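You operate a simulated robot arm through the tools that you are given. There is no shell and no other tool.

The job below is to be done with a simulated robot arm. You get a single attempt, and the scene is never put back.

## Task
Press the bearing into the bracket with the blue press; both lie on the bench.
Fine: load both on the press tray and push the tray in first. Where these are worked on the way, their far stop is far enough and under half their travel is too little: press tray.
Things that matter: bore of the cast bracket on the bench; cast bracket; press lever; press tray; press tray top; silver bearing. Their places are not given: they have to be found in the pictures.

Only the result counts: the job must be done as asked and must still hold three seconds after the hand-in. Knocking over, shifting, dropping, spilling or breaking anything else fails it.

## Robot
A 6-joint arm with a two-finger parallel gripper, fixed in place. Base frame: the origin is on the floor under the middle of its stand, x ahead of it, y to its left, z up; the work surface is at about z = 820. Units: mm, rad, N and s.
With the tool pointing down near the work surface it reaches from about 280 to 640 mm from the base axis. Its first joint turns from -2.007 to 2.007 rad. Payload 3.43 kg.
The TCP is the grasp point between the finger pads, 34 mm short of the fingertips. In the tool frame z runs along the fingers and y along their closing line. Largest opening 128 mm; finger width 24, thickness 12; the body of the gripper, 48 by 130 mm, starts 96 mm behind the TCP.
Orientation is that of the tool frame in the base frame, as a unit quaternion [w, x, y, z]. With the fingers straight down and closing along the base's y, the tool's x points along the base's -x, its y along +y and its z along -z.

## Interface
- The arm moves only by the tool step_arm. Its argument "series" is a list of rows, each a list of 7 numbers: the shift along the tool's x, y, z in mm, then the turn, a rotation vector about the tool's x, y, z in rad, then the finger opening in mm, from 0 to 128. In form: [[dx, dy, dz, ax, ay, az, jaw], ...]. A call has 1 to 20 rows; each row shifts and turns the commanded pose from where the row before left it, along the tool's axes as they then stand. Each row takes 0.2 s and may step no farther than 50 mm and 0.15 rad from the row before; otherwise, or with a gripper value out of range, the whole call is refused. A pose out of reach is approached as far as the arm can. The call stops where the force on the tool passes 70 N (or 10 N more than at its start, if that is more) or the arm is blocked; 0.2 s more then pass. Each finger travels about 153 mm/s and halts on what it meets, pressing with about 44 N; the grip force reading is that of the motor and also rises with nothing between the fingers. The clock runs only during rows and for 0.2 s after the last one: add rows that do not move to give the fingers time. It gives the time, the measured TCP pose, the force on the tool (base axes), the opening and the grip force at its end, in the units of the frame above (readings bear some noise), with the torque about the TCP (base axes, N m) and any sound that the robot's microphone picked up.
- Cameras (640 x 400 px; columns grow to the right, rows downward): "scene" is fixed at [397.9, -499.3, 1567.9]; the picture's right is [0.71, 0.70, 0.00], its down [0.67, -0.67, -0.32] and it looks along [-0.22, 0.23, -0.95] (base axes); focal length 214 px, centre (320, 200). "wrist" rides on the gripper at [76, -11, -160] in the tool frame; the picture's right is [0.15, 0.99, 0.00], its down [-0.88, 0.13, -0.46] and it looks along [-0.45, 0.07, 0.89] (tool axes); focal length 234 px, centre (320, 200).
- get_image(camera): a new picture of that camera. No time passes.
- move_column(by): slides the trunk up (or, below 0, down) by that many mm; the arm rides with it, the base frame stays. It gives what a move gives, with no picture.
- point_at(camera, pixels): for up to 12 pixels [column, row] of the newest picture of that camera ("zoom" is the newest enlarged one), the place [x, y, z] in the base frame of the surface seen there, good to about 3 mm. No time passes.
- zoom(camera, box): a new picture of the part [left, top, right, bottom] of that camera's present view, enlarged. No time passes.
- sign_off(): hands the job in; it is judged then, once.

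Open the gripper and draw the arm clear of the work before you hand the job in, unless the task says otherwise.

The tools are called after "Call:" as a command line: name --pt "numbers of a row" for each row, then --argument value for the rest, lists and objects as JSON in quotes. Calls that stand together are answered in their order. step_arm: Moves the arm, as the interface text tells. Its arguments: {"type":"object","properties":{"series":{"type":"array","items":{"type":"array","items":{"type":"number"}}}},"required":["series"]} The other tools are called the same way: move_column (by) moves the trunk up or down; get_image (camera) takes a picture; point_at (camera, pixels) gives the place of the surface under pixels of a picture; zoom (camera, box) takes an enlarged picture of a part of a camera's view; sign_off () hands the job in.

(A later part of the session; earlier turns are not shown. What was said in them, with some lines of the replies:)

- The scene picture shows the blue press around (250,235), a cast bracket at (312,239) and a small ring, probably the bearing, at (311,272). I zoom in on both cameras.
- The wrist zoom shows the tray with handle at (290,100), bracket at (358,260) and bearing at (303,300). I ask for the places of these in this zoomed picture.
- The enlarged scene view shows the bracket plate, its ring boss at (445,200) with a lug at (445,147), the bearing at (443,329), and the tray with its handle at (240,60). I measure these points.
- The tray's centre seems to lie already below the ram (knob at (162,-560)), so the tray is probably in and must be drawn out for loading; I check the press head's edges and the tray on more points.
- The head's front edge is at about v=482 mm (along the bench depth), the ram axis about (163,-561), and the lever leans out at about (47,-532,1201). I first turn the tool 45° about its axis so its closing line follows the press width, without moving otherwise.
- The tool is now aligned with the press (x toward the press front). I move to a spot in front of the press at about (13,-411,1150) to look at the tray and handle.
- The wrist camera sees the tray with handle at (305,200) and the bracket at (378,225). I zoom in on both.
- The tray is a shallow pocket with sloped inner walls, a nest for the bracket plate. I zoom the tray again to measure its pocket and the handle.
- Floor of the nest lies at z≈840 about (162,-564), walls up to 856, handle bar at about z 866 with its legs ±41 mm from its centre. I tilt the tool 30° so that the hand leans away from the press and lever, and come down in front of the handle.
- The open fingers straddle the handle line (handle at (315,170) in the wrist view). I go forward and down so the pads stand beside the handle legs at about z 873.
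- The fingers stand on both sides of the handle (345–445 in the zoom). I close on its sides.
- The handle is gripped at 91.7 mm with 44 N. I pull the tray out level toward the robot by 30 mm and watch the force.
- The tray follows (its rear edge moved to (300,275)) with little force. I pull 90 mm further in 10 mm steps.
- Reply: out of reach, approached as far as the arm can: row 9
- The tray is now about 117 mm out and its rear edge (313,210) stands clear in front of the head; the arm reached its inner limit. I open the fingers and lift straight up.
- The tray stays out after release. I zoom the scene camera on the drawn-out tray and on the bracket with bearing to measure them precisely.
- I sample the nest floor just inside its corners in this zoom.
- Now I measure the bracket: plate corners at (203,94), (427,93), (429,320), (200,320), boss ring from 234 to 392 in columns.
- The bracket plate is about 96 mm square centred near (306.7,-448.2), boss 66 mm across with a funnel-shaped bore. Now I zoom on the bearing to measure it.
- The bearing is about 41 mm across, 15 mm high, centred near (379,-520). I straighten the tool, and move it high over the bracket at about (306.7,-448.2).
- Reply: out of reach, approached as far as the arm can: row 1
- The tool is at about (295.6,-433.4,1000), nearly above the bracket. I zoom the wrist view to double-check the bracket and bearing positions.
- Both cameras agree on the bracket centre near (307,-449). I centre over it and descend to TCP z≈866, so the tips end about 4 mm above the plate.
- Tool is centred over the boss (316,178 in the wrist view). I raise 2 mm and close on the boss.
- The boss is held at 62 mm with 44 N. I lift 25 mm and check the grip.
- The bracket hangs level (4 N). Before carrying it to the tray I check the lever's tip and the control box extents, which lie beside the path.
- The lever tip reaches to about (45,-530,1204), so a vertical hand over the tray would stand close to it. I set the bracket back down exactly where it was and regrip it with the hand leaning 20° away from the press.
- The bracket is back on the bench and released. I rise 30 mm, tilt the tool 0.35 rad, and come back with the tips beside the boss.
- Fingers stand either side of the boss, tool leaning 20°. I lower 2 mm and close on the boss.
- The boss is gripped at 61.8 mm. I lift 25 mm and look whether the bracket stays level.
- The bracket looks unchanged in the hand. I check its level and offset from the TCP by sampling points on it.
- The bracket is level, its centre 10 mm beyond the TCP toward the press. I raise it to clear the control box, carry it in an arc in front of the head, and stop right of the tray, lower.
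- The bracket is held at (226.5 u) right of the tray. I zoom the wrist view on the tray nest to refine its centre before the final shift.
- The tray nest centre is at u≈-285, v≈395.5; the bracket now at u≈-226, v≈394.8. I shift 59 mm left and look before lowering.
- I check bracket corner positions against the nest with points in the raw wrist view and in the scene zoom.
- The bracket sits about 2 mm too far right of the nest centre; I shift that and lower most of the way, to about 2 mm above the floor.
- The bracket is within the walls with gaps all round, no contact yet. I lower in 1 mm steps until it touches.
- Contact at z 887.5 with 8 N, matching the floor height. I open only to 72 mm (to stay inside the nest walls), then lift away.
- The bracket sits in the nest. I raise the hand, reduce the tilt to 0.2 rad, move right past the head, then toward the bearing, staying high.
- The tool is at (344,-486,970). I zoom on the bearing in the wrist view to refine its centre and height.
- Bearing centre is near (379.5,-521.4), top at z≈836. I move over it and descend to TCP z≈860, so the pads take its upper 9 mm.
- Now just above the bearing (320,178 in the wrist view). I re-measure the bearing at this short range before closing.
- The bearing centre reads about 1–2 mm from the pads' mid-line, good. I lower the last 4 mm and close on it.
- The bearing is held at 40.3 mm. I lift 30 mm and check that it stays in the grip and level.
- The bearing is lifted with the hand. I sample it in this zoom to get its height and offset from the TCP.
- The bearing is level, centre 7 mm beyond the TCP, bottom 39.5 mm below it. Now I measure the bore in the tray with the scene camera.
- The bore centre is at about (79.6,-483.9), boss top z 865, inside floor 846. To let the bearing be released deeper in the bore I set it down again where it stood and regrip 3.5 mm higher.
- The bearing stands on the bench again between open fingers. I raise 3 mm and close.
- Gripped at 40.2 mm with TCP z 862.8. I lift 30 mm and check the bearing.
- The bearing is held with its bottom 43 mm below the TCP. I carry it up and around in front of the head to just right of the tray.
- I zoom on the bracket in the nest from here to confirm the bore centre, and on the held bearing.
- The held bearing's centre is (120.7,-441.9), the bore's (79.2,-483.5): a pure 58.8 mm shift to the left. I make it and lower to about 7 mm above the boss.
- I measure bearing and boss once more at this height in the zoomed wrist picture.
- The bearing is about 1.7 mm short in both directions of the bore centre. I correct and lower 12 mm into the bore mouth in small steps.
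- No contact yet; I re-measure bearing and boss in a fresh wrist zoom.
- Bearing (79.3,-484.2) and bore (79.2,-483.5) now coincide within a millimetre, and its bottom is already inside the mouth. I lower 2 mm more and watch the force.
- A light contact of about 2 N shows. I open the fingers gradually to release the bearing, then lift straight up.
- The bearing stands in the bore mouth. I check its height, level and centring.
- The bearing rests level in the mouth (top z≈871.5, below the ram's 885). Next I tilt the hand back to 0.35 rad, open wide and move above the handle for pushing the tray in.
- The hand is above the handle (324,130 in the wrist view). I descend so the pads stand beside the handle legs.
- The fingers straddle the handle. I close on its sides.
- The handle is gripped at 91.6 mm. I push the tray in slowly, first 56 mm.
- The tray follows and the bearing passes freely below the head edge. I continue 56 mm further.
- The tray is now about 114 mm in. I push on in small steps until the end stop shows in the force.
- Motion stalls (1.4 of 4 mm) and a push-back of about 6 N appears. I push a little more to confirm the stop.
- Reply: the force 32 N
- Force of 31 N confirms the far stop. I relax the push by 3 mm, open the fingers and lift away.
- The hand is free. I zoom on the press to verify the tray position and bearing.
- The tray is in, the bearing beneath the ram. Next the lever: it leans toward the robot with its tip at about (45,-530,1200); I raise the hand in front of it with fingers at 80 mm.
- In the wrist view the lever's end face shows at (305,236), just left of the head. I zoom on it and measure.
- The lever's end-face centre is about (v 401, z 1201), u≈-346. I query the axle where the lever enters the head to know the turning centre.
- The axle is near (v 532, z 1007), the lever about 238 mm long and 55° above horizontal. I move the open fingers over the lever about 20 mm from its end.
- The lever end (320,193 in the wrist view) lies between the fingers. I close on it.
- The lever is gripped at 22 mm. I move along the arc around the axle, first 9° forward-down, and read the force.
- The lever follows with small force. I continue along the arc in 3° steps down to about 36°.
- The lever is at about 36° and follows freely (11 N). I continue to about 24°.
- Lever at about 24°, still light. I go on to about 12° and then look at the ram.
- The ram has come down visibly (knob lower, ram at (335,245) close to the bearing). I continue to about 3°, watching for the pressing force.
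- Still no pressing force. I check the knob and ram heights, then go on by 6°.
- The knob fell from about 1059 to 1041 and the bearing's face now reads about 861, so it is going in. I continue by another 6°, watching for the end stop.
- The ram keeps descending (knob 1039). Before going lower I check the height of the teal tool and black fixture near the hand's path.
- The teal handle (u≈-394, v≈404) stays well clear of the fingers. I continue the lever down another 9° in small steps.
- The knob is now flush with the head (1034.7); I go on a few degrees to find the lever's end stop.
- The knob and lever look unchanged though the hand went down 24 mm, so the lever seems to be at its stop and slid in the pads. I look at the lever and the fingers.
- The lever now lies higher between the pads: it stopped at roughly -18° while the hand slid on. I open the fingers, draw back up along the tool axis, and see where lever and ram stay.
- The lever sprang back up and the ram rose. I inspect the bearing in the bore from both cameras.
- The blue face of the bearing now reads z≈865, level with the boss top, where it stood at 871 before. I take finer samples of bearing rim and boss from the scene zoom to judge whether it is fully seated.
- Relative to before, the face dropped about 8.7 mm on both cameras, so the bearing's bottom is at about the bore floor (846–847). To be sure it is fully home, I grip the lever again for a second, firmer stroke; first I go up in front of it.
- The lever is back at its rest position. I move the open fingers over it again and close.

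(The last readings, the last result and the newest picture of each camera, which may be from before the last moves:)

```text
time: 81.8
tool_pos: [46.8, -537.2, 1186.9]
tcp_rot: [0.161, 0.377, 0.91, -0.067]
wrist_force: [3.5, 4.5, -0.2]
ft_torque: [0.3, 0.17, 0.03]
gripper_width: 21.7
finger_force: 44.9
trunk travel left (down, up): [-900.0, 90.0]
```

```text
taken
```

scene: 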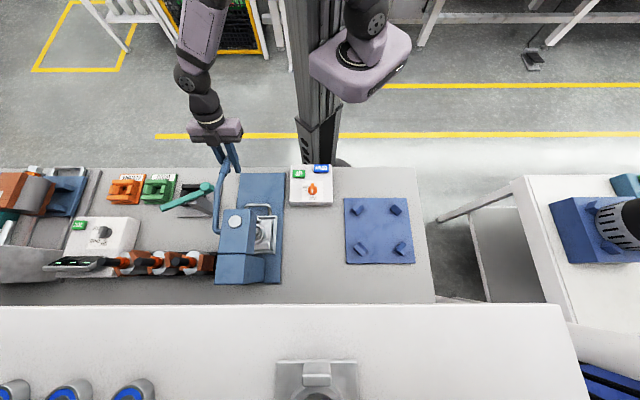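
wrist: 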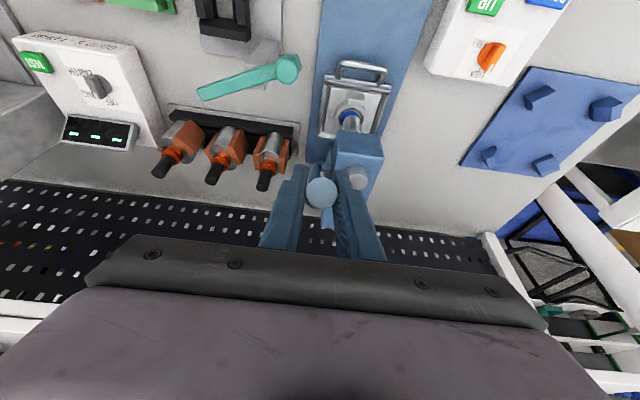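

Gripped at 21.7 mm as before. I run the lever down along the same arc to about -3°.

Call:
step_arm --pt "9.53 0 2.48 0 0 0 15" --pt "10.82 0 3.4 0 0 0 15" --pt "10.62 0 4.0 0 0 0 15" --pt "10.47 0 4.48 0 0 0 15" --pt "10.17 0 5.12 0 0 0 15" --pt "9.9 0 5.54 0 0 0 15" --pt "9.57 0 6.08 0 0 0 15" --pt "9.33 0 6.6 0 0 0 15" --pt "8.87 0 7.09 0 0 0 15" --pt "8.5 0 7.54 0 0 0 15" --pt "8.13 0 8.0 0 0 0 15" --pt "7.73 0 8.35 0 0 0 15" --pt "7.24 0 8.75 0 0 0 15" --pt "6.75 0 9.14 0 0 0 15" --pt "6.21 0 9.44 0 0 0 15" --pt "5.81 0 9.8 0 0 0 15" --pt "5.28 0 10.1 0 0 0 15" --pt "4.72 0 10.3 0 0 0 15" --pt "4.5 0 10.6 0 0 0 15" --pt "4.0 0 10.81 0 0 0 15"

Call:
zoom --camera "scene" --box '[215, 190, 295, 260]'

```text
time: 86.0
tool_pos: [-21.8, -468.5, 994.2]
tcp_rot: [0.162, 0.376, 0.91, -0.067]
wrist_force: [2.0, 14.0, 10.3]
ft_torque: [-0.72, -0.8, -0.04]
gripper_width: 21.8
finger_force: 44.7
trunk travel left (down, up): [-900.0, 90.0]
```

```text
5.71 times, centred on (255, 225) of scene
```

zoom: 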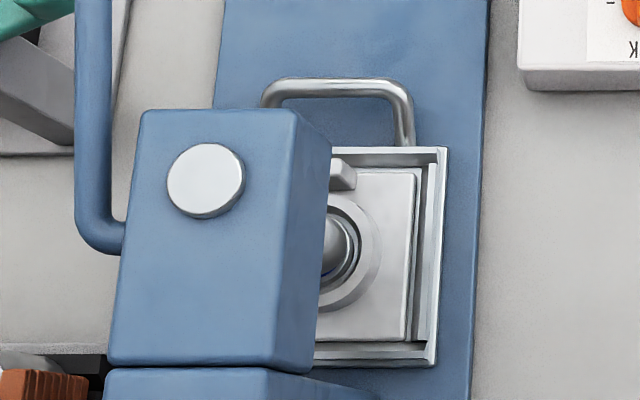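

Same picture as on the first stroke. I continue to about -15°, then go in small steps.

Call:
step_arm --pt "3.2 0 10.9 0 0 0 15" --pt "2.46 0 11.1 0 0 0 15" --pt "1.87 0 11.2 0 0 0 15" --pt "1.33 0 11.22 0 0 0 15" --pt "0 0 0 0 0 0 15"

Call:
zoom --camera "scene" --box '[215, 190, 295, 260]'

```text
time: 87.2
tool_pos: [-16.0, -475.1, 950.5]
tcp_rot: [0.161, 0.378, 0.909, -0.068]
wrist_force: [9.9, 9.3, 5.1]
ft_torque: [-0.11, 0.28, -0.21]
gripper_width: 22.4
finger_force: 6.3
trunk travel left (down, up): [-900.0, 90.0]
```

```text
5.71 times, centred on (255, 225) of scene
```

zoom: 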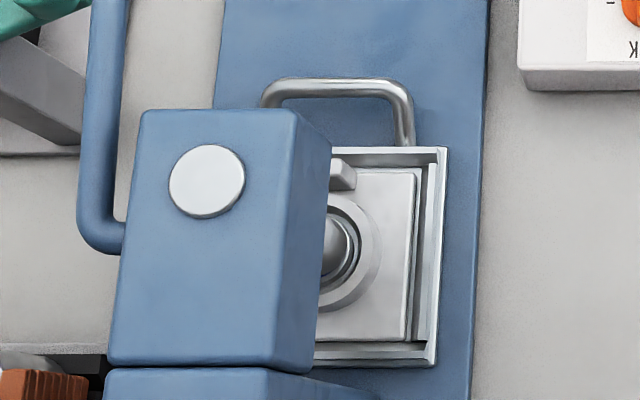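

The grip reading dropped to 6 N with a sideways push; I hold still and read again while viewing the hand.

Call:
step_arm --pt "0 0 0 0 0 0 15" --pt "0 0 0 0 0 0 15"

Call:
get_image --camera "wrist"

Call:
zoom --camera "scene" --box '[180, 120, 270, 220]'

```text
time: 87.8
tool_pos: [-16.6, -476.0, 950.5]
tcp_rot: [0.16, 0.377, 0.91, -0.068]
wrist_force: [11.0, 8.0, 6.2]
ft_torque: [-0.14, 0.36, -0.2]
gripper_width: 23.1
finger_force: 6.6
trunk travel left (down, up): [-900.0, 90.0]
```

```text
taken
```

wrist: 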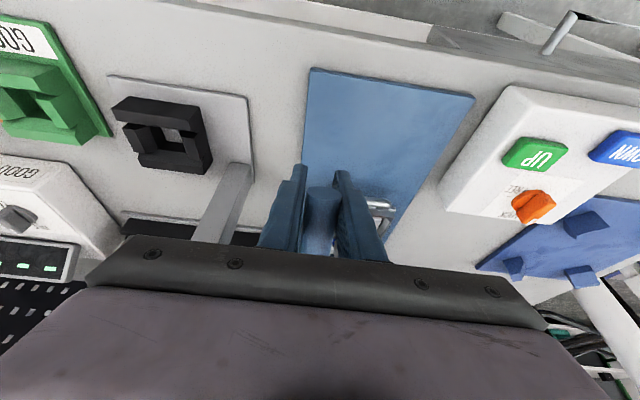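

```text
4.00 times, centred on (225, 170) of scene
```

zoom: 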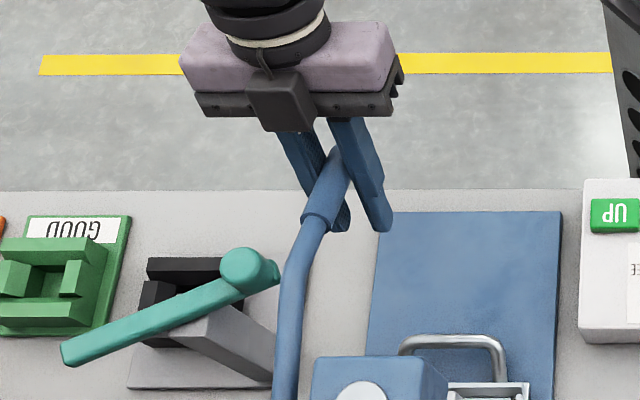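

The TCP drifted about 2 mm sideways relative to the lever; I shift back 2 mm and read again.

Call:
step_arm --pt "0 1 0 0 0 0 12" --pt "0 1 0 0 0 0 12" --pt "0 0 0 0 0 0 12"

```text
time: 88.6
tool_pos: [-16.4, -474.2, 949.5]
tcp_rot: [0.16, 0.377, 0.91, -0.069]
wrist_force: [5.3, 0.2, 7.7]
ft_torque: [-0.23, 0.12, -0.1]
gripper_width: 21.6
finger_force: 45.1
trunk travel left (down, up): [-900.0, 90.0]
```

Grip is back at 45 N. I push on in 3 mm steps toward the stop.

Call:
step_arm --pt "0.3 0 3 0 0 0 12" --pt "0.3 0 3 0 0 0 12" --pt "0.2 0 3 0 0 0 12" --pt "0 0 0 0 0 0 12"

Call:
zoom --camera "scene" --box '[215, 190, 295, 260]'

```text
time: 89.6
tool_pos: [-14.9, -475.9, 939.7]
tcp_rot: [0.161, 0.377, 0.91, -0.068]
wrist_force: [0.2, -3.5, 11.7]
ft_torque: [-0.79, -0.75, 0.03]
gripper_width: 21.6
finger_force: 44.9
trunk travel left (down, up): [-900.0, 90.0]
```

```text
5.71 times, centred on (255, 225) of scene
```

zoom: 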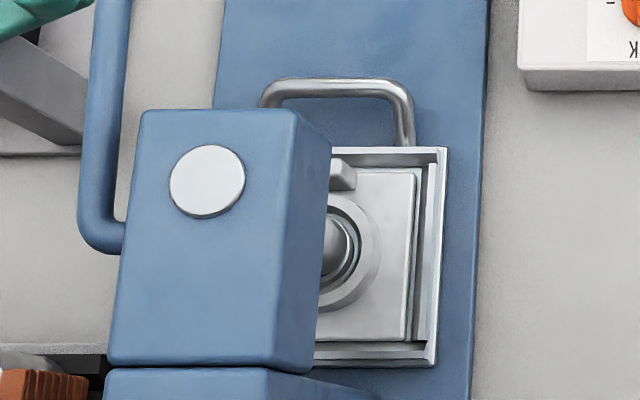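

Knob flush again, 12 N. I continue 4 mm and read the force.

Call:
step_arm --pt "0.1 0 2 0 0 0 12" --pt "0.1 0 2 0 0 0 12" --pt "0 0 0 0 0 0 12"

```text
time: 90.4
tool_pos: [-14.5, -475.2, 936.5]
tcp_rot: [0.161, 0.377, 0.909, -0.067]
wrist_force: [-2.4, -0.1, 11.3]
ft_torque: [-0.82, -0.84, -0.04]
gripper_width: 21.6
finger_force: 45.4
trunk travel left (down, up): [-900.0, 90.0]
```

Call:
step_arm --pt "0.1 0 2 0 0 0 12" --pt "0.1 0 2 0 0 0 12" --pt "0 0 0 0 0 0 12"

```text
time: 91.2
tool_pos: [-14.1, -477.4, 932.5]
tcp_rot: [0.161, 0.377, 0.91, -0.067]
wrist_force: [-10.1, 4.6, 10.1]
ft_torque: [-0.85, -0.85, 0.05]
gripper_width: 21.6
finger_force: 45.0
trunk travel left (down, up): [-900.0, 90.0]
```

At z 932.5 (about -20°) the force is still only about 10 N, so no stop yet. I go 4 mm further.

Call:
step_arm --pt "-0.1 0 2 0 0 0 12" --pt "-0.1 0 2 0 0 0 12" --pt "0 0 0 0 0 0 12"

Call:
zoom --camera "scene" --box '[215, 190, 295, 260]'

```text
time: 92.0
tool_pos: [-12.7, -477.9, 928.8]
tcp_rot: [0.162, 0.377, 0.91, -0.066]
wrist_force: [-17.4, 7.9, 9.2]
ft_torque: [-0.91, -1.07, 0.04]
gripper_width: 21.4
finger_force: 44.9
trunk travel left (down, up): [-900.0, 90.0]
```

```text
5.71 times, centred on (255, 225) of scene
```

zoom: 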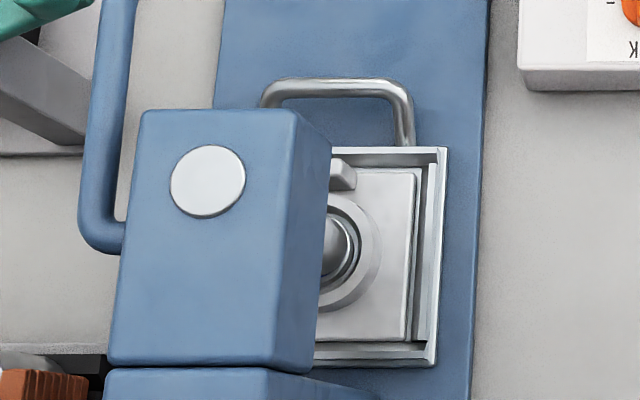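

The lever lowers slightly more. I relieve the outward push by about 2 mm and go 4 mm further down.

Call:
step_arm --pt "1.5 -0.5 1.4 0 0 0 12" --pt "0 0 2 0 0 0 12" --pt "0 0 0 0 0 0 12"

Call:
zoom --camera "scene" --box '[180, 120, 270, 220]'

```text
time: 92.8
tool_pos: [-14.2, -477.8, 927.2]
tcp_rot: [0.163, 0.376, 0.91, -0.067]
wrist_force: [-9.2, 5.9, 13.0]
ft_torque: [-0.93, -1.06, 0.0]
gripper_width: 21.6
finger_force: 44.6
trunk travel left (down, up): [-900.0, 90.0]
```

```text
4.00 times, centred on (225, 170) of scene
```

zoom: 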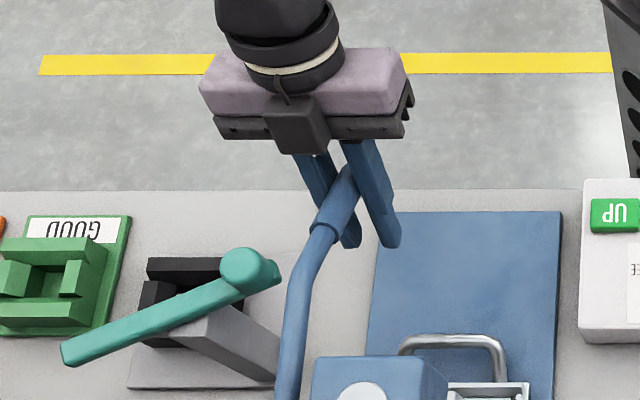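

Force rises slightly to 13 N. I continue in 2 mm steps for 6 mm.

Call:
step_arm --pt "0 0 2 0 0 0 12" --pt "-0.1 0 2 0 0 0 12" --pt "-0.1 0 2 0 0 0 12" --pt "0 0 0 0 0 0 12"

Call:
zoom --camera "scene" --box '[215, 190, 295, 260]'

```text
time: 93.8
tool_pos: [-12.1, -478.1, 920.4]
tcp_rot: [0.162, 0.376, 0.91, -0.068]
wrist_force: [-12.1, 7.2, 14.6]
ft_torque: [-0.88, -0.98, 0.07]
gripper_width: 21.7
finger_force: 45.3
trunk travel left (down, up): [-900.0, 90.0]
```

```text
5.71 times, centred on (255, 225) of scene
```

zoom: 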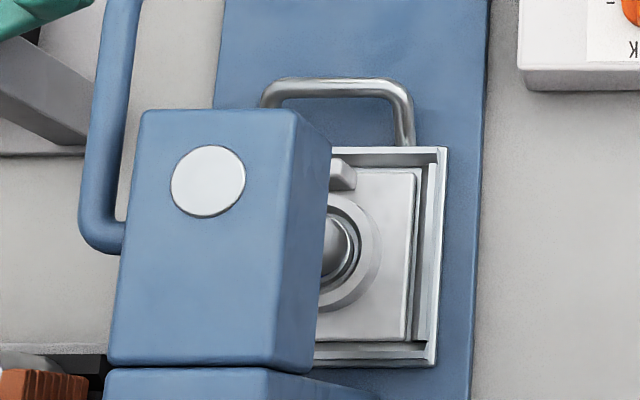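

The lever still moves (about -23°) with 15 N. I continue 6 mm more along the arc.

Call:
step_arm --pt "0.2 0 2 0 0 0 12" --pt "-0.1 0 2 0 0 0 12" --pt "-0.1 0 2 0 0 0 12" --pt "0 0 0 0 0 0 12"

Call:
zoom --camera "scene" --box '[180, 120, 270, 220]'

```text
time: 94.8
tool_pos: [-11.7, -480.5, 915.2]
tcp_rot: [0.163, 0.377, 0.909, -0.068]
wrist_force: [-11.3, 11.0, 18.7]
ft_torque: [-0.83, -0.85, -0.03]
gripper_width: 21.6
finger_force: 45.4
trunk travel left (down, up): [-900.0, 90.0]
```

```text
4.00 times, centred on (225, 170) of scene
```

zoom: 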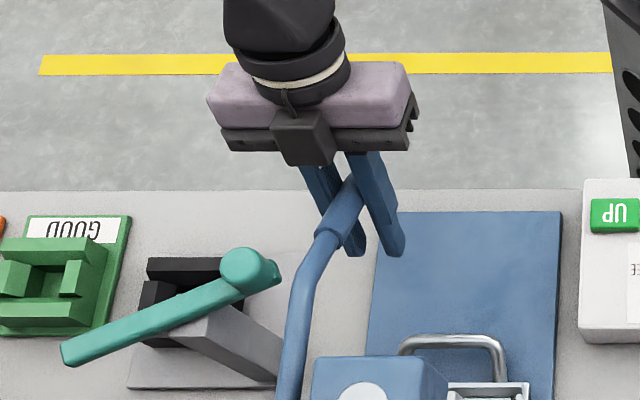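

Force climbs to about 19 N upward. I press 4 mm more.

Call:
step_arm --pt "0.3 0 2 0 0 0 12" --pt "0 0 2 0 0 0 12" --pt "0 0 0 0 0 0 12"

Call:
zoom --camera "scene" --box '[215, 190, 295, 260]'

```text
time: 95.6
tool_pos: [-10.3, -479.9, 913.8]
tcp_rot: [0.162, 0.377, 0.909, -0.069]
wrist_force: [-10.3, 7.1, 27.8]
ft_torque: [-0.25, -0.45, -0.08]
gripper_width: 21.8
finger_force: 45.3
trunk travel left (down, up): [-900.0, 90.0]
```

```text
5.71 times, centred on (255, 225) of scene
```

zoom: 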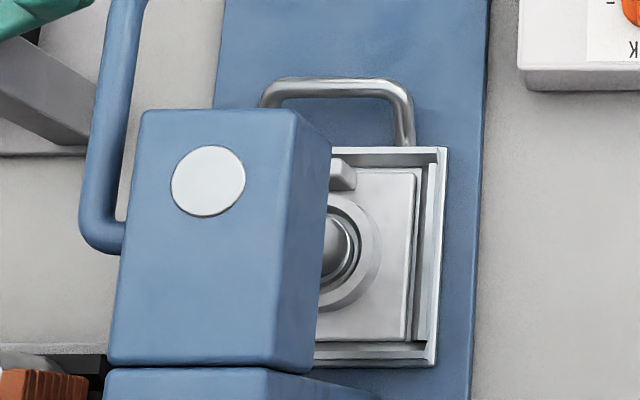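

Motion stalls (1.4 of 4 mm) with 28 N: the stop or the bearing bottoming at about -25°, further than on the first stroke. I press 4 mm more to load it firmly.

Call:
step_arm --pt "0 0 2 0 0 0 12" --pt "0 0 2 0 0 0 12" --pt "0 0 0 0 0 0 12"

Call:
zoom --camera "scene" --box '[257, 222, 281, 242]'

Call:
point_at --camera "zoom" --pixels '[[130, 280], [150, 250], [155, 215], [168, 230], [174, 240], [180, 245], [184, 235], [190, 225], [222, 235], [225, 260], [165, 260], [120, 230]]'

```text
time: 96.4
tool_pos: [-8.6, -481.8, 910.0]
tcp_rot: [0.162, 0.377, 0.909, -0.069]
wrist_force: [-10.1, 9.9, 30.2]
ft_torque: [0.09, 0.0, -0.1]
gripper_width: 21.6
finger_force: 44.7
trunk travel left (down, up): [-900.0, 90.0]
```

```text
16.00 times, centred on (269, 232) of scene
```

zoom: 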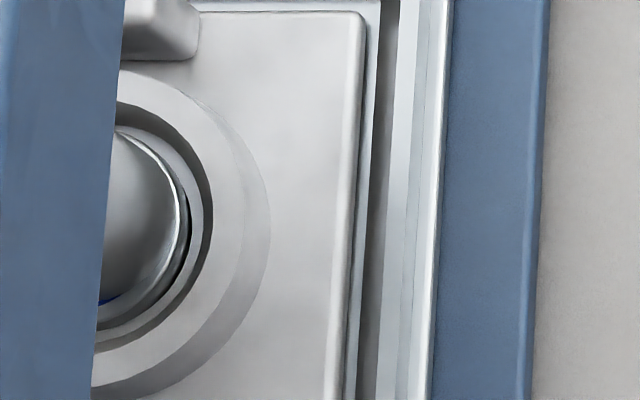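

```text
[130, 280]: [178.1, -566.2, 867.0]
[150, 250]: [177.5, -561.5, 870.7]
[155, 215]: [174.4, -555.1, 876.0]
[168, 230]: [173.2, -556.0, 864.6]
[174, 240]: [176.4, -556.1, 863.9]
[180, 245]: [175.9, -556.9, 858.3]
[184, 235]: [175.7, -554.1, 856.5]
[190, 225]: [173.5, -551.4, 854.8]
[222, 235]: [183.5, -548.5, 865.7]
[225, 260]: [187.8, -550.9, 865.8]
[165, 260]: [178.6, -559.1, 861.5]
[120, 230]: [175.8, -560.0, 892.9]
```

The pads begin to slip at about 32 N, with the ram firmly on the bearing and the picture of the bearing unchanged from before. I let the lever return gently along the arc.

Call:
step_arm --pt "0.78 0 -15.08 0 0 0 12" --pt "-0.34 0 -15.21 0 0 0 12" --pt "-1.34 0 -15.05 0 0 0 12" --pt "-2.39 0 -14.99 0 0 0 12" --pt "-3.36 0 -14.74 0 0 0 12" --pt "-4.43 0 -14.46 0 0 0 12" --pt "-5.49 0 -14.18 0 0 0 12" --pt "-6.36 0 -13.65 0 0 0 12" --pt "-7.4 0 -13.27 0 0 0 12" --pt "-8.27 0 -12.74 0 0 0 12" --pt "-9.07 0 -12.02 0 0 0 12" --pt "-10.04 0 -11.45 0 0 0 12" --pt "-10.71 0 -10.68 0 0 0 12" --pt "-11.42 0 -9.99 0 0 0 12" --pt "-12.06 0 -9.12 0 0 0 12" --pt "-12.79 0 -8.21 0 0 0 12" --pt "-13.21 0 -7.31 0 0 0 12" --pt "-13.72 0 -6.38 0 0 0 12"

Call:
zoom --camera "scene" --box '[257, 222, 281, 242]'

Call:
point_at --camera "zoom" --pixels '[[130, 280], [145, 255], [155, 215], [168, 230], [174, 240], [110, 290], [184, 235], [190, 225], [222, 235], [225, 260], [165, 260], [235, 200]]'

```text
time: 100.2
tool_pos: [28.2, -518.6, 1154.2]
tcp_rot: [0.16, 0.377, 0.91, -0.065]
wrist_force: [1.3, -5.9, -13.1]
ft_torque: [0.9, 0.96, 0.01]
gripper_width: 21.5
finger_force: 45.1
trunk travel left (down, up): [-900.0, 90.0]
```

```text
16.00 times, centred on (269, 232) of scene
```

zoom: 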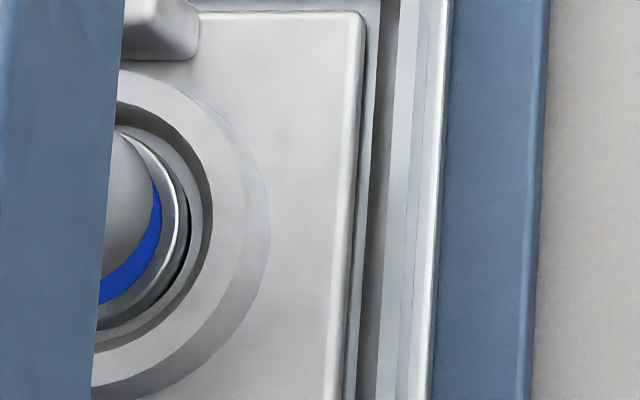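

```text
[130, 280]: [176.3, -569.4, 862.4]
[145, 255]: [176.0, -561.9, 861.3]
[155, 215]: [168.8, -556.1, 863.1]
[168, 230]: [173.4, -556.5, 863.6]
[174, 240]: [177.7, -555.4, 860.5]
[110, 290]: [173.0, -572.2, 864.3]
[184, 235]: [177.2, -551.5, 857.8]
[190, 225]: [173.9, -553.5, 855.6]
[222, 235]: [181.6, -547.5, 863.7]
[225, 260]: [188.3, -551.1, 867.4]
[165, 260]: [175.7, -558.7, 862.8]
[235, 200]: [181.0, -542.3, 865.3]
```

The bearing reads unchanged after the second stroke: its rim is about 3 mm below the boss top, i.e. on the bore floor. I open the fingers and draw the hand back from the lever.

Call:
step_arm --pt "0 0 0 0 0 0 40" --pt "0 0 0 0 0 0 70" --pt "0 0 0 0 0 0 80" --pt "0 0 -30 0 0 0 80" --pt "0 0 -40 0 0 0 80" --pt "25 0 -30 0 0 0 80" --pt "40 0 -14.6 0 0 0 80" --pt "40 0 -14.6 0 0 0 80" --pt "0 0 0 0 0 0 80"

Call:
get_image --camera "scene"

Call:
get_image --camera "wrist"

```text
time: 102.2
tool_pos: [-32.1, -432.0, 1241.1]
tcp_rot: [0.16, 0.378, 0.91, -0.068]
wrist_force: [0.3, -0.3, -0.3]
ft_torque: [0.01, -0.04, 0.0]
gripper_width: 80.0
finger_force: 0.0
out of reach, approached as far as the arm can: row 7, 8
trunk travel left (down, up): [-900.0, 90.0]
```

```text
taken
```

scene: 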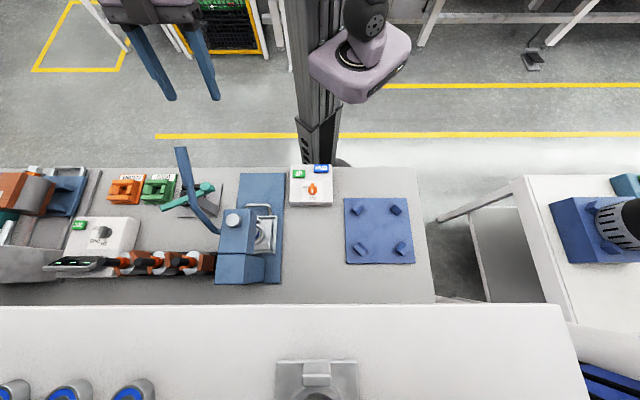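

```text
taken
```

wrist: 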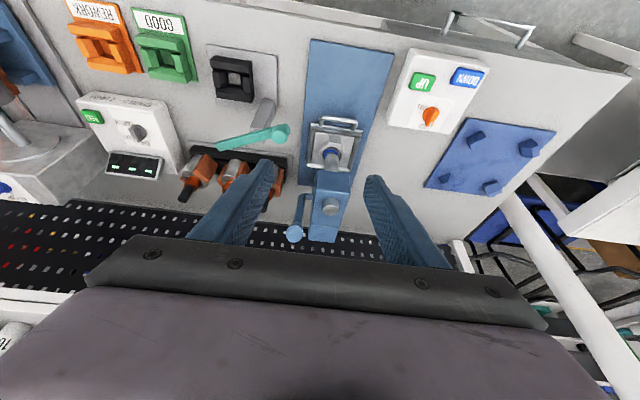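

The lever is back at rest, tray in, bearing seated. I draw the arm well clear, to the right and up, and take a last look.

Call:
step_arm --pt "0 30 -10 0 0 0 100" --pt "0 40 -10 0 0 0 128" --pt "0 40 -10 0 0 0 128" --pt "0 40 -10 0 0 0 128" --pt "0 40 0 0 0 0 128" --pt "0 40 0 0 0 0 128" --pt "0 0 0 0 0 0 128"

Call:
get_image --camera "scene"

Call:
zoom --camera "scene" --box '[215, 190, 295, 260]'

Call:
get_image --camera "wrist"

```text
time: 103.8
tool_pos: [118.7, -307.8, 1283.0]
tcp_rot: [0.16, 0.376, 0.91, -0.064]
wrist_force: [-0.4, -0.6, 0.2]
ft_torque: [0.02, 0.0, 0.0]
gripper_width: 127.9
finger_force: 0.1
out of reach, approached as far as the arm can: row 5, 6
trunk travel left (down, up): [-900.0, 90.0]
```

```text
taken
```

scene: 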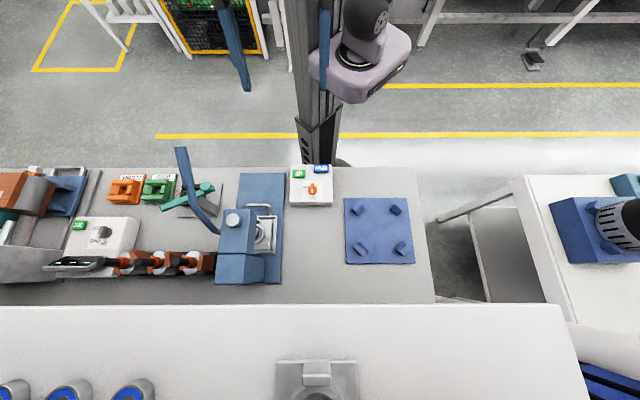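

```text
5.71 times, centred on (255, 225) of scene
```

zoom: 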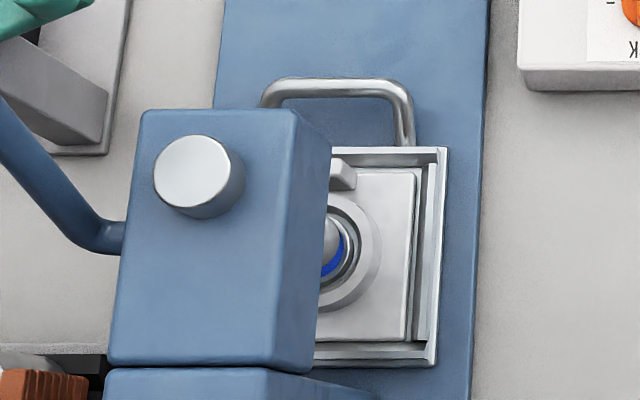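

```text
taken
```

wrist: 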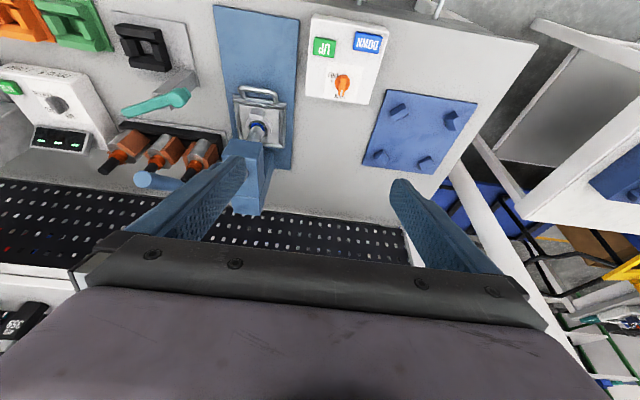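

From here the wrist camera sees past the head at (256,130). I zoom in for a last check of the bearing's level and depth.

Call:
zoom --camera "wrist" --box '[228, 85, 292, 149]'

Call:
point_at --camera "zoom" --pixels '[[300, 215], [320, 210], [290, 225], [345, 225], [270, 225], [365, 225], [320, 260], [320, 195]]'

```text
6.25 times, centred on (260, 117) of wrist
```

zoom: 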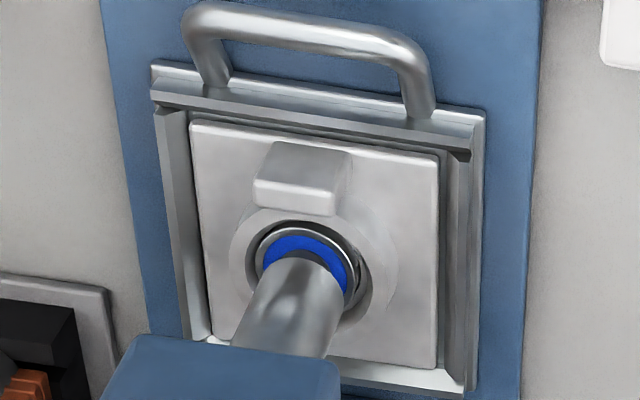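

```text
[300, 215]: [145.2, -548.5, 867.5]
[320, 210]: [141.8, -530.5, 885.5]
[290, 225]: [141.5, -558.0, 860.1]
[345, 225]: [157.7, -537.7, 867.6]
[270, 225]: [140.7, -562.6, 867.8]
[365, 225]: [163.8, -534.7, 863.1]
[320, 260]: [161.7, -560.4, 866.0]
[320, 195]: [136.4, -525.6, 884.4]
```

The bearing looks centred and seated, but the grip slipped at about 32 N, so I want one firmer stroke with closed fingers pushing on top of the lever. I close the fingers and move back left, above and behind the lever end.

Call:
step_arm --pt "-37.6 0 13.7 0 0 0 60" --pt "-28 -30 10.3 0 0 0 0" --pt "0 -40 0 0 0 0 0" --pt "0 -40 0 0 0 0 0" --pt "0 -40 0 0 0 0 0" --pt "0 0 0 0 0 0 0"

```text
time: 105.2
tool_pos: [63.5, -464.1, 1280.5]
tcp_rot: [0.161, 0.377, 0.91, -0.067]
wrist_force: [-0.2, 0.9, 0.7]
ft_torque: [-0.02, 0.07, -0.02]
gripper_width: 0.1
finger_force: 32.9
trunk travel left (down, up): [-900.0, 90.0]
```

The tool is at (63.5,-464,1280) with closed fingers. I move it over and behind the lever's end, about 15 mm off its upper surface.

Call:
step_arm --pt "-33.8 -31.7 12.3 0 0 0 0" --pt "-33.8 -31.7 12.3 0 0 0 0" --pt "9.7 0 19.3 0 0 0 0" --pt "9.7 0 19.3 0 0 0 0" --pt "0 0 0 0 0 0 0"

Call:
get_image --camera "wrist"

Call:
zoom --camera "scene" --box '[130, 100, 270, 240]'

```text
time: 106.4
tool_pos: [64.0, -555.0, 1238.3]
tcp_rot: [0.162, 0.376, 0.91, -0.067]
wrist_force: [-0.4, 0.3, 0.1]
ft_torque: [-0.02, 0.01, 0.01]
gripper_width: 0.0
finger_force: 32.7
trunk travel left (down, up): [-900.0, 90.0]
```

```text
taken
```

wrist: 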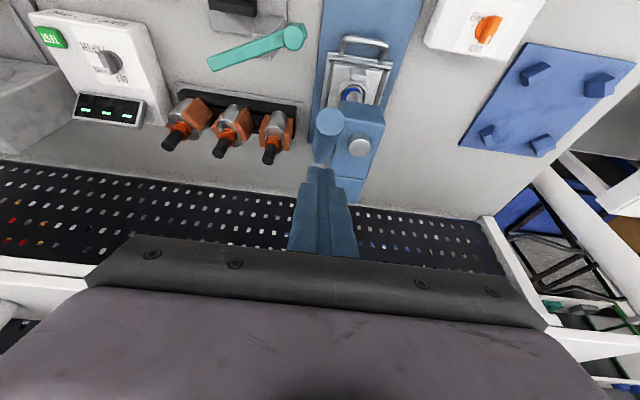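

```text
2.86 times, centred on (200, 170) of scene
```

zoom: 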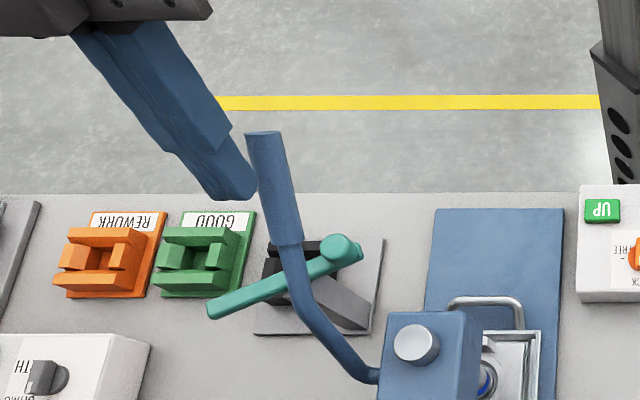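

The fingertips sit just above and behind the lever (325,160 in the wrist view). I shift 2 mm right and start pushing along the arc, checking after the first 12°.

Call:
step_arm --pt "11.83 2 8.78 0 0 0 0" --pt "14.31 0 2.76 0 0 0 0" --pt "14.28 0 3.84 0 0 0 0" --pt "13.86 0 4.73 0 0 0 0" --pt "0 0 0 0 0 0 0"

Call:
get_image --camera "wrist"

Call:
zoom --camera "scene" --box '[130, 100, 270, 240]'

```text
time: 107.6
tool_pos: [33.5, -524.2, 1200.7]
tcp_rot: [0.162, 0.377, 0.91, -0.067]
wrist_force: [1.5, 0.1, 1.4]
ft_torque: [-0.02, -0.02, 0.0]
gripper_width: 0.0
finger_force: 32.8
trunk travel left (down, up): [-900.0, 90.0]
```

```text
taken
```

wrist: 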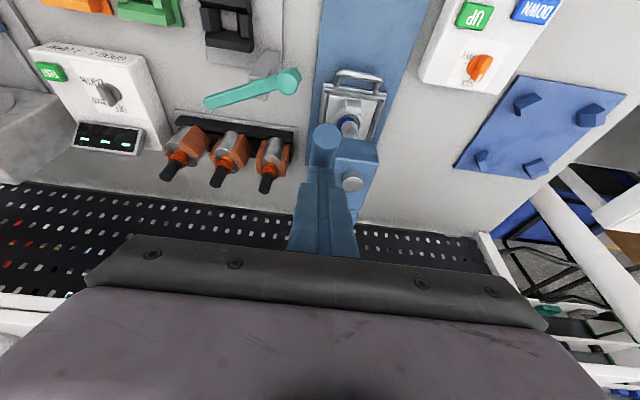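

```text
2.86 times, centred on (200, 170) of scene
```

zoom: 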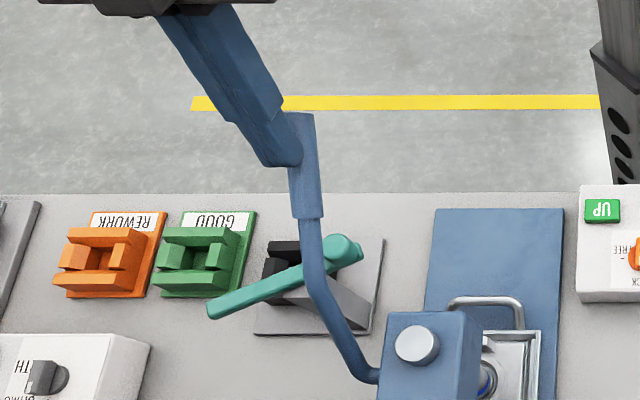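

The lever moves under the fingertips. I continue the arc another 24°.

Call:
step_arm --pt "13.48 0 5.73 0 0 0 0" --pt "13.06 0 6.62 0 0 0 0" --pt "12.55 0 7.55 0 0 0 0" --pt "12.13 0 8.45 0 0 0 0" --pt "11.33 0 9.17 0 0 0 0" --pt "10.79 0 10.01 0 0 0 0" --pt "0 0 0 0 0 0 0"

Call:
get_image --camera "wrist"

Call:
zoom --camera "scene" --box '[150, 110, 290, 250]'

```text
time: 109.2
tool_pos: [-3.8, -487.6, 1131.3]
tcp_rot: [0.161, 0.377, 0.91, -0.067]
wrist_force: [-0.7, 1.0, 3.6]
ft_torque: [0.04, 0.03, 0.06]
gripper_width: 0.0
finger_force: 33.5
trunk travel left (down, up): [-900.0, 90.0]
```

```text
taken
```

wrist: 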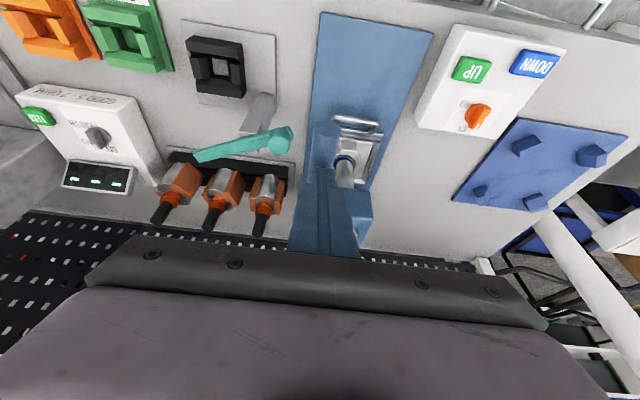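

```text
2.86 times, centred on (220, 180) of scene
```

zoom: 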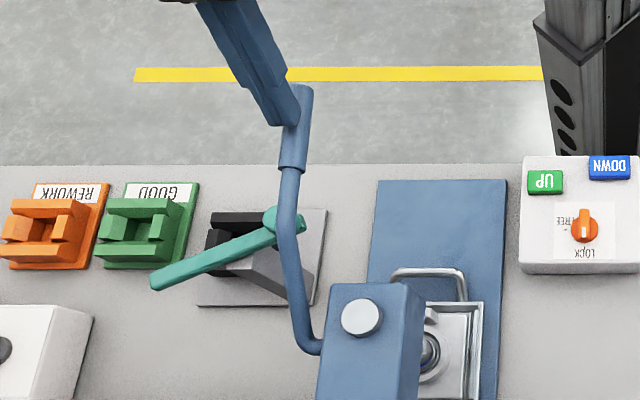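

The lever follows under the tips with 4 N. I shift 2 mm right to stay centred and go on to about 1°.

Call:
step_arm --pt "9.98 1 10.73 0 0 0 0" --pt "9.28 1 11.41 0 0 0 0" --pt "8.44 0 12.04 0 0 0 0" --pt "7.57 0 12.57 0 0 0 0" --pt "6.7 0 13.1 0 0 0 0" --pt "5.76 0 13.45 0 0 0 0" --pt "0 0 0 0 0 0 0"

Call:
get_image --camera "wrist"

Call:
zoom --camera "scene" --box '[160, 120, 300, 260]'

```text
time: 110.8
tool_pos: [-16.6, -471.6, 1043.8]
tcp_rot: [0.161, 0.377, 0.91, -0.068]
wrist_force: [-3.0, -0.5, 5.9]
ft_torque: [-0.03, 0.1, -0.01]
gripper_width: 0.0
finger_force: 32.8
trunk travel left (down, up): [-900.0, 90.0]
```

```text
taken
```

wrist: 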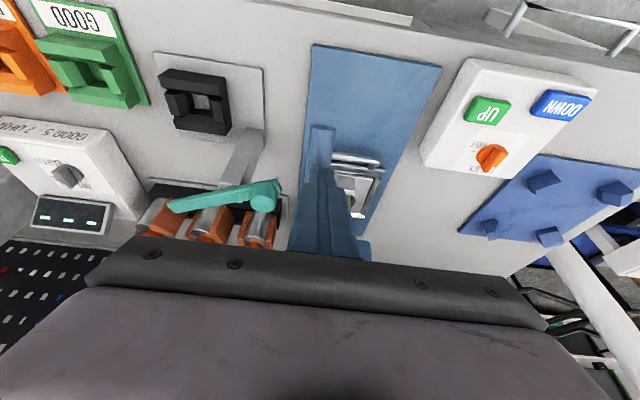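

```text
2.86 times, centred on (230, 190) of scene
```

zoom: 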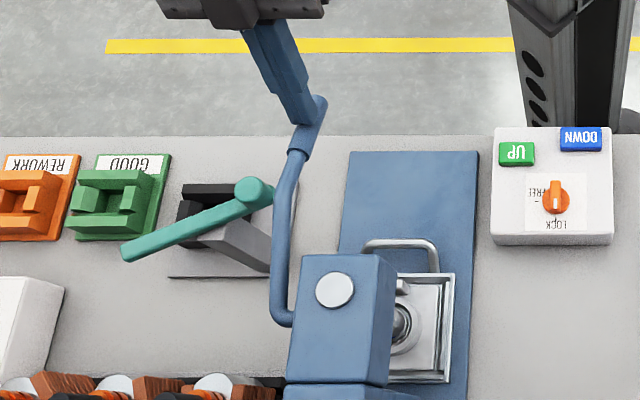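

The lever is near horizontal, 6 N. I continue down to about -20°.

Call:
step_arm --pt "4.81 0 12.3 0 0 0 0" --pt "4.02 0 12.48 0 0 0 0" --pt "3.08 0 12.82 0 0 0 0" --pt "2.17 0 12.94 0 0 0 0" --pt "0 0 0 0 0 0 0"

Call:
zoom --camera "scene" --box '[160, 120, 300, 260]'

```text
time: 112.0
tool_pos: [-13.2, -472.0, 1001.0]
tcp_rot: [0.163, 0.376, 0.909, -0.073]
wrist_force: [-4.5, 9.5, 46.4]
ft_torque: [-0.51, -0.72, -0.21]
gripper_width: 0.0
finger_force: 32.9
trunk travel left (down, up): [-900.0, 90.0]
```

```text
2.86 times, centred on (230, 190) of scene
```

zoom: 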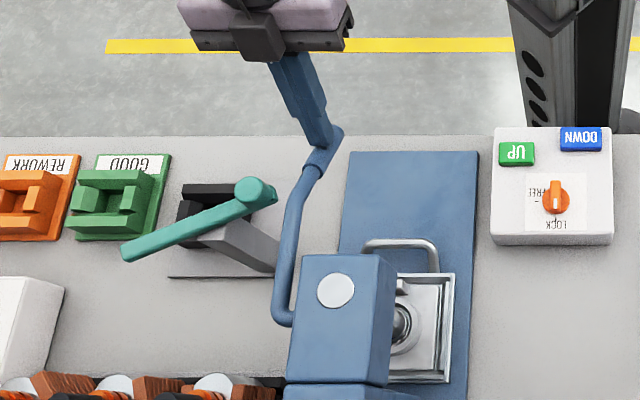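

Now 46 N at the stop. I press 3 mm more for a firm seat and read the result.

Call:
step_arm --pt "0.2 0 1.5 0 0 0 0" --pt "0.2 0 1.5 0 0 0 0" --pt "0 0 0 0 0 0 0"

Call:
zoom --camera "scene" --box '[215, 190, 295, 260]'

```text
time: 112.8
tool_pos: [-14.4, -471.7, 1001.5]
tcp_rot: [0.164, 0.374, 0.909, -0.078]
wrist_force: [-3.6, 18.2, 64.5]
ft_torque: [-0.52, -1.01, -0.22]
gripper_width: 0.1
finger_force: 33.3
trunk travel left (down, up): [-900.0, 90.0]
```

```text
5.71 times, centred on (255, 225) of scene
```

zoom: 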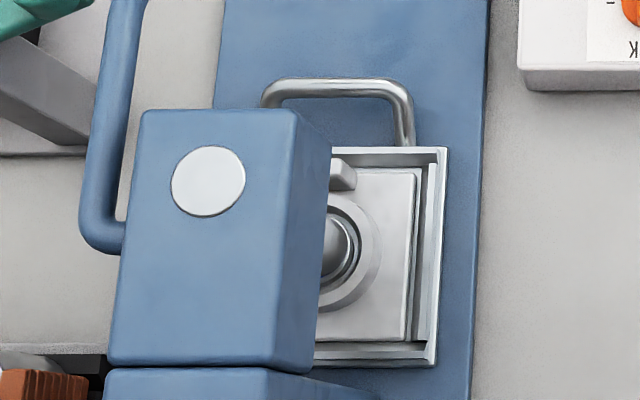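

67 N without any further movement: the lever is at its hard stop and the ram fully down. I let the lever rise again, retracing the arc.

Call:
step_arm --pt "-0.4 0 -3 0 0 0 0" --pt "-2.17 0 -12.94 0 0 0 0" --pt "-3.08 0 -12.82 0 0 0 0" --pt "-4.02 0 -12.48 0 0 0 0" --pt "-4.81 0 -12.3 0 0 0 0" --pt "-5.76 0 -13.45 0 0 0 0" --pt "-6.7 0 -13.1 0 0 0 0" --pt "-7.57 0 -12.57 0 0 0 0" --pt "-8.44 0 -12.04 0 0 0 0" --pt "-9.28 0 -11.41 0 0 0 0" --pt "-9.98 0 -10.73 0 0 0 0" --pt "-10.79 0 -10.01 0 0 0 0" --pt "-11.33 0 -9.17 0 0 0 0" --pt "-12.13 0 -8.45 0 0 0 0" --pt "-12.55 0 -7.55 0 0 0 0" --pt "-13.06 0 -6.62 0 0 0 0" --pt "-13.48 0 -5.73 0 0 0 0" --pt "-13.86 0 -4.73 0 0 0 0" --pt "-14.28 0 -3.84 0 0 0 0" --pt "-14.31 0 -2.76 0 0 0 0"

Call:
zoom --camera "scene" --box '[130, 100, 290, 260]'

```text
time: 117.0
tool_pos: [61.1, -547.6, 1225.5]
tcp_rot: [0.16, 0.377, 0.91, -0.067]
wrist_force: [0.0, 0.3, 0.5]
ft_torque: [-0.02, -0.04, -0.02]
gripper_width: 0.1
finger_force: 32.8
trunk travel left (down, up): [-900.0, 90.0]
```

```text
2.50 times, centred on (210, 180) of scene
```

zoom: 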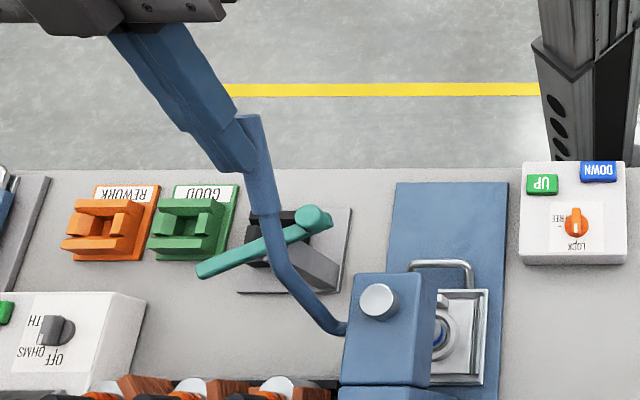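

The lever is back at rest. I lift off it, then move right, clear of the press, and open the gripper.

Call:
step_arm --pt "-8.6 0 -23.5 0 0 0 0" --pt "-8.6 0 -23.5 0 0 0 0" --pt "10 40 -3.6 0 0 0 30" --pt "15 40 -5.5 0 0 0 70" --pt "15 40 -5.5 0 0 0 100" --pt "15 40 -5.5 0 0 0 100" --pt "15 40 -5.5 0 0 0 100" --pt "0 0 0 0 0 0 100"

Call:
get_image --camera "scene"

Call:
zoom --camera "scene" --box '[257, 222, 281, 242]'

Call:
point_at --camera "zoom" --pixels '[[130, 280], [145, 255], [155, 215], [168, 230], [174, 240], [110, 290], [184, 235], [190, 225], [222, 235], [225, 260], [165, 260], [235, 200]]'

```text
time: 118.8
tool_pos: [149.5, -352.6, 1278.1]
tcp_rot: [0.161, 0.377, 0.91, -0.066]
wrist_force: [-0.3, -0.2, 0.3]
ft_torque: [0.03, 0.01, -0.01]
gripper_width: 99.7
finger_force: 0.1
trunk travel left (down, up): [-900.0, 90.0]
```

```text
taken
```

scene: 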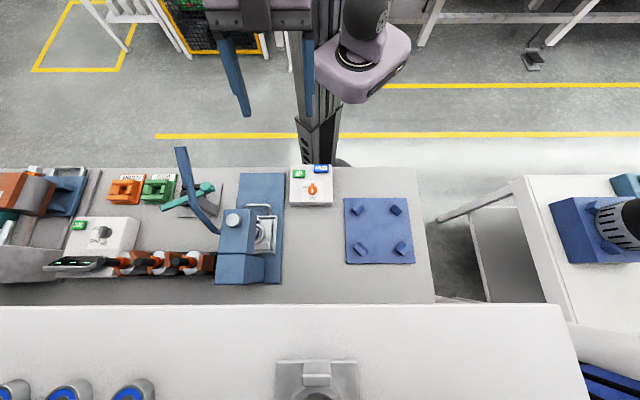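

```text
16.00 times, centred on (269, 232) of scene
```

zoom: 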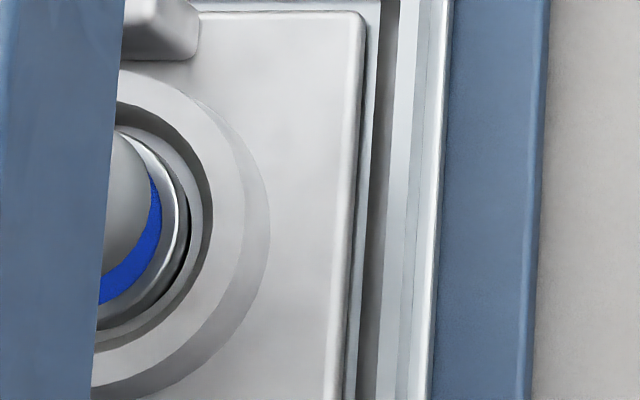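

```text
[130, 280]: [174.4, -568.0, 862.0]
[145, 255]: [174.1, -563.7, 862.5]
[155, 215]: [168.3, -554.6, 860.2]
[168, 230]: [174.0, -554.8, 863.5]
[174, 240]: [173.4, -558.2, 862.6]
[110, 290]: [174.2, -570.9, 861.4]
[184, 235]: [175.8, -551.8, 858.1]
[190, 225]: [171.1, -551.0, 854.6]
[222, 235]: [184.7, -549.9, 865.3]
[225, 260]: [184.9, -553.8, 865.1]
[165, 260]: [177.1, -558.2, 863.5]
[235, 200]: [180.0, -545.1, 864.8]
```

The bearing reads about 862, the same as after the earlier strokes, and about 3 mm below the boss top (865), so it is fully seated. The lever is at rest, the tray is in, the arm is clear with the gripper open, and nothing else has moved, so I hand in the job.

Call:
sign_off

```text
The job is handed in.
```

The bearing is pressed into the bracket and the job is handed in; the judge's verdict has not come back.

- **Loading:** I drew the press tray out about 117 mm, set the bracket in its nest and put the bearing in the bore mouth. I then pushed the tray in until it met its far stop at about 31 N.
- **Pressing:** I worked the lever three times. On the first two strokes the fingers slipped on it, the second time at about 32 N. On the third I pushed with closed fingers to a hard stop at about 67 N.
- **Seating:** The bearing dropped about 8.5 mm and now sits about 3 mm below the top of the bracket's ring. That matches resting on the bore floor to within about a millimetre. The last two strokes did not move it further, so I take it as fully seated.
- **How it was left:** The tray is in and the lever is back up. The arm is clear with the gripper open. The last pictures show nothing else on the bench moved.
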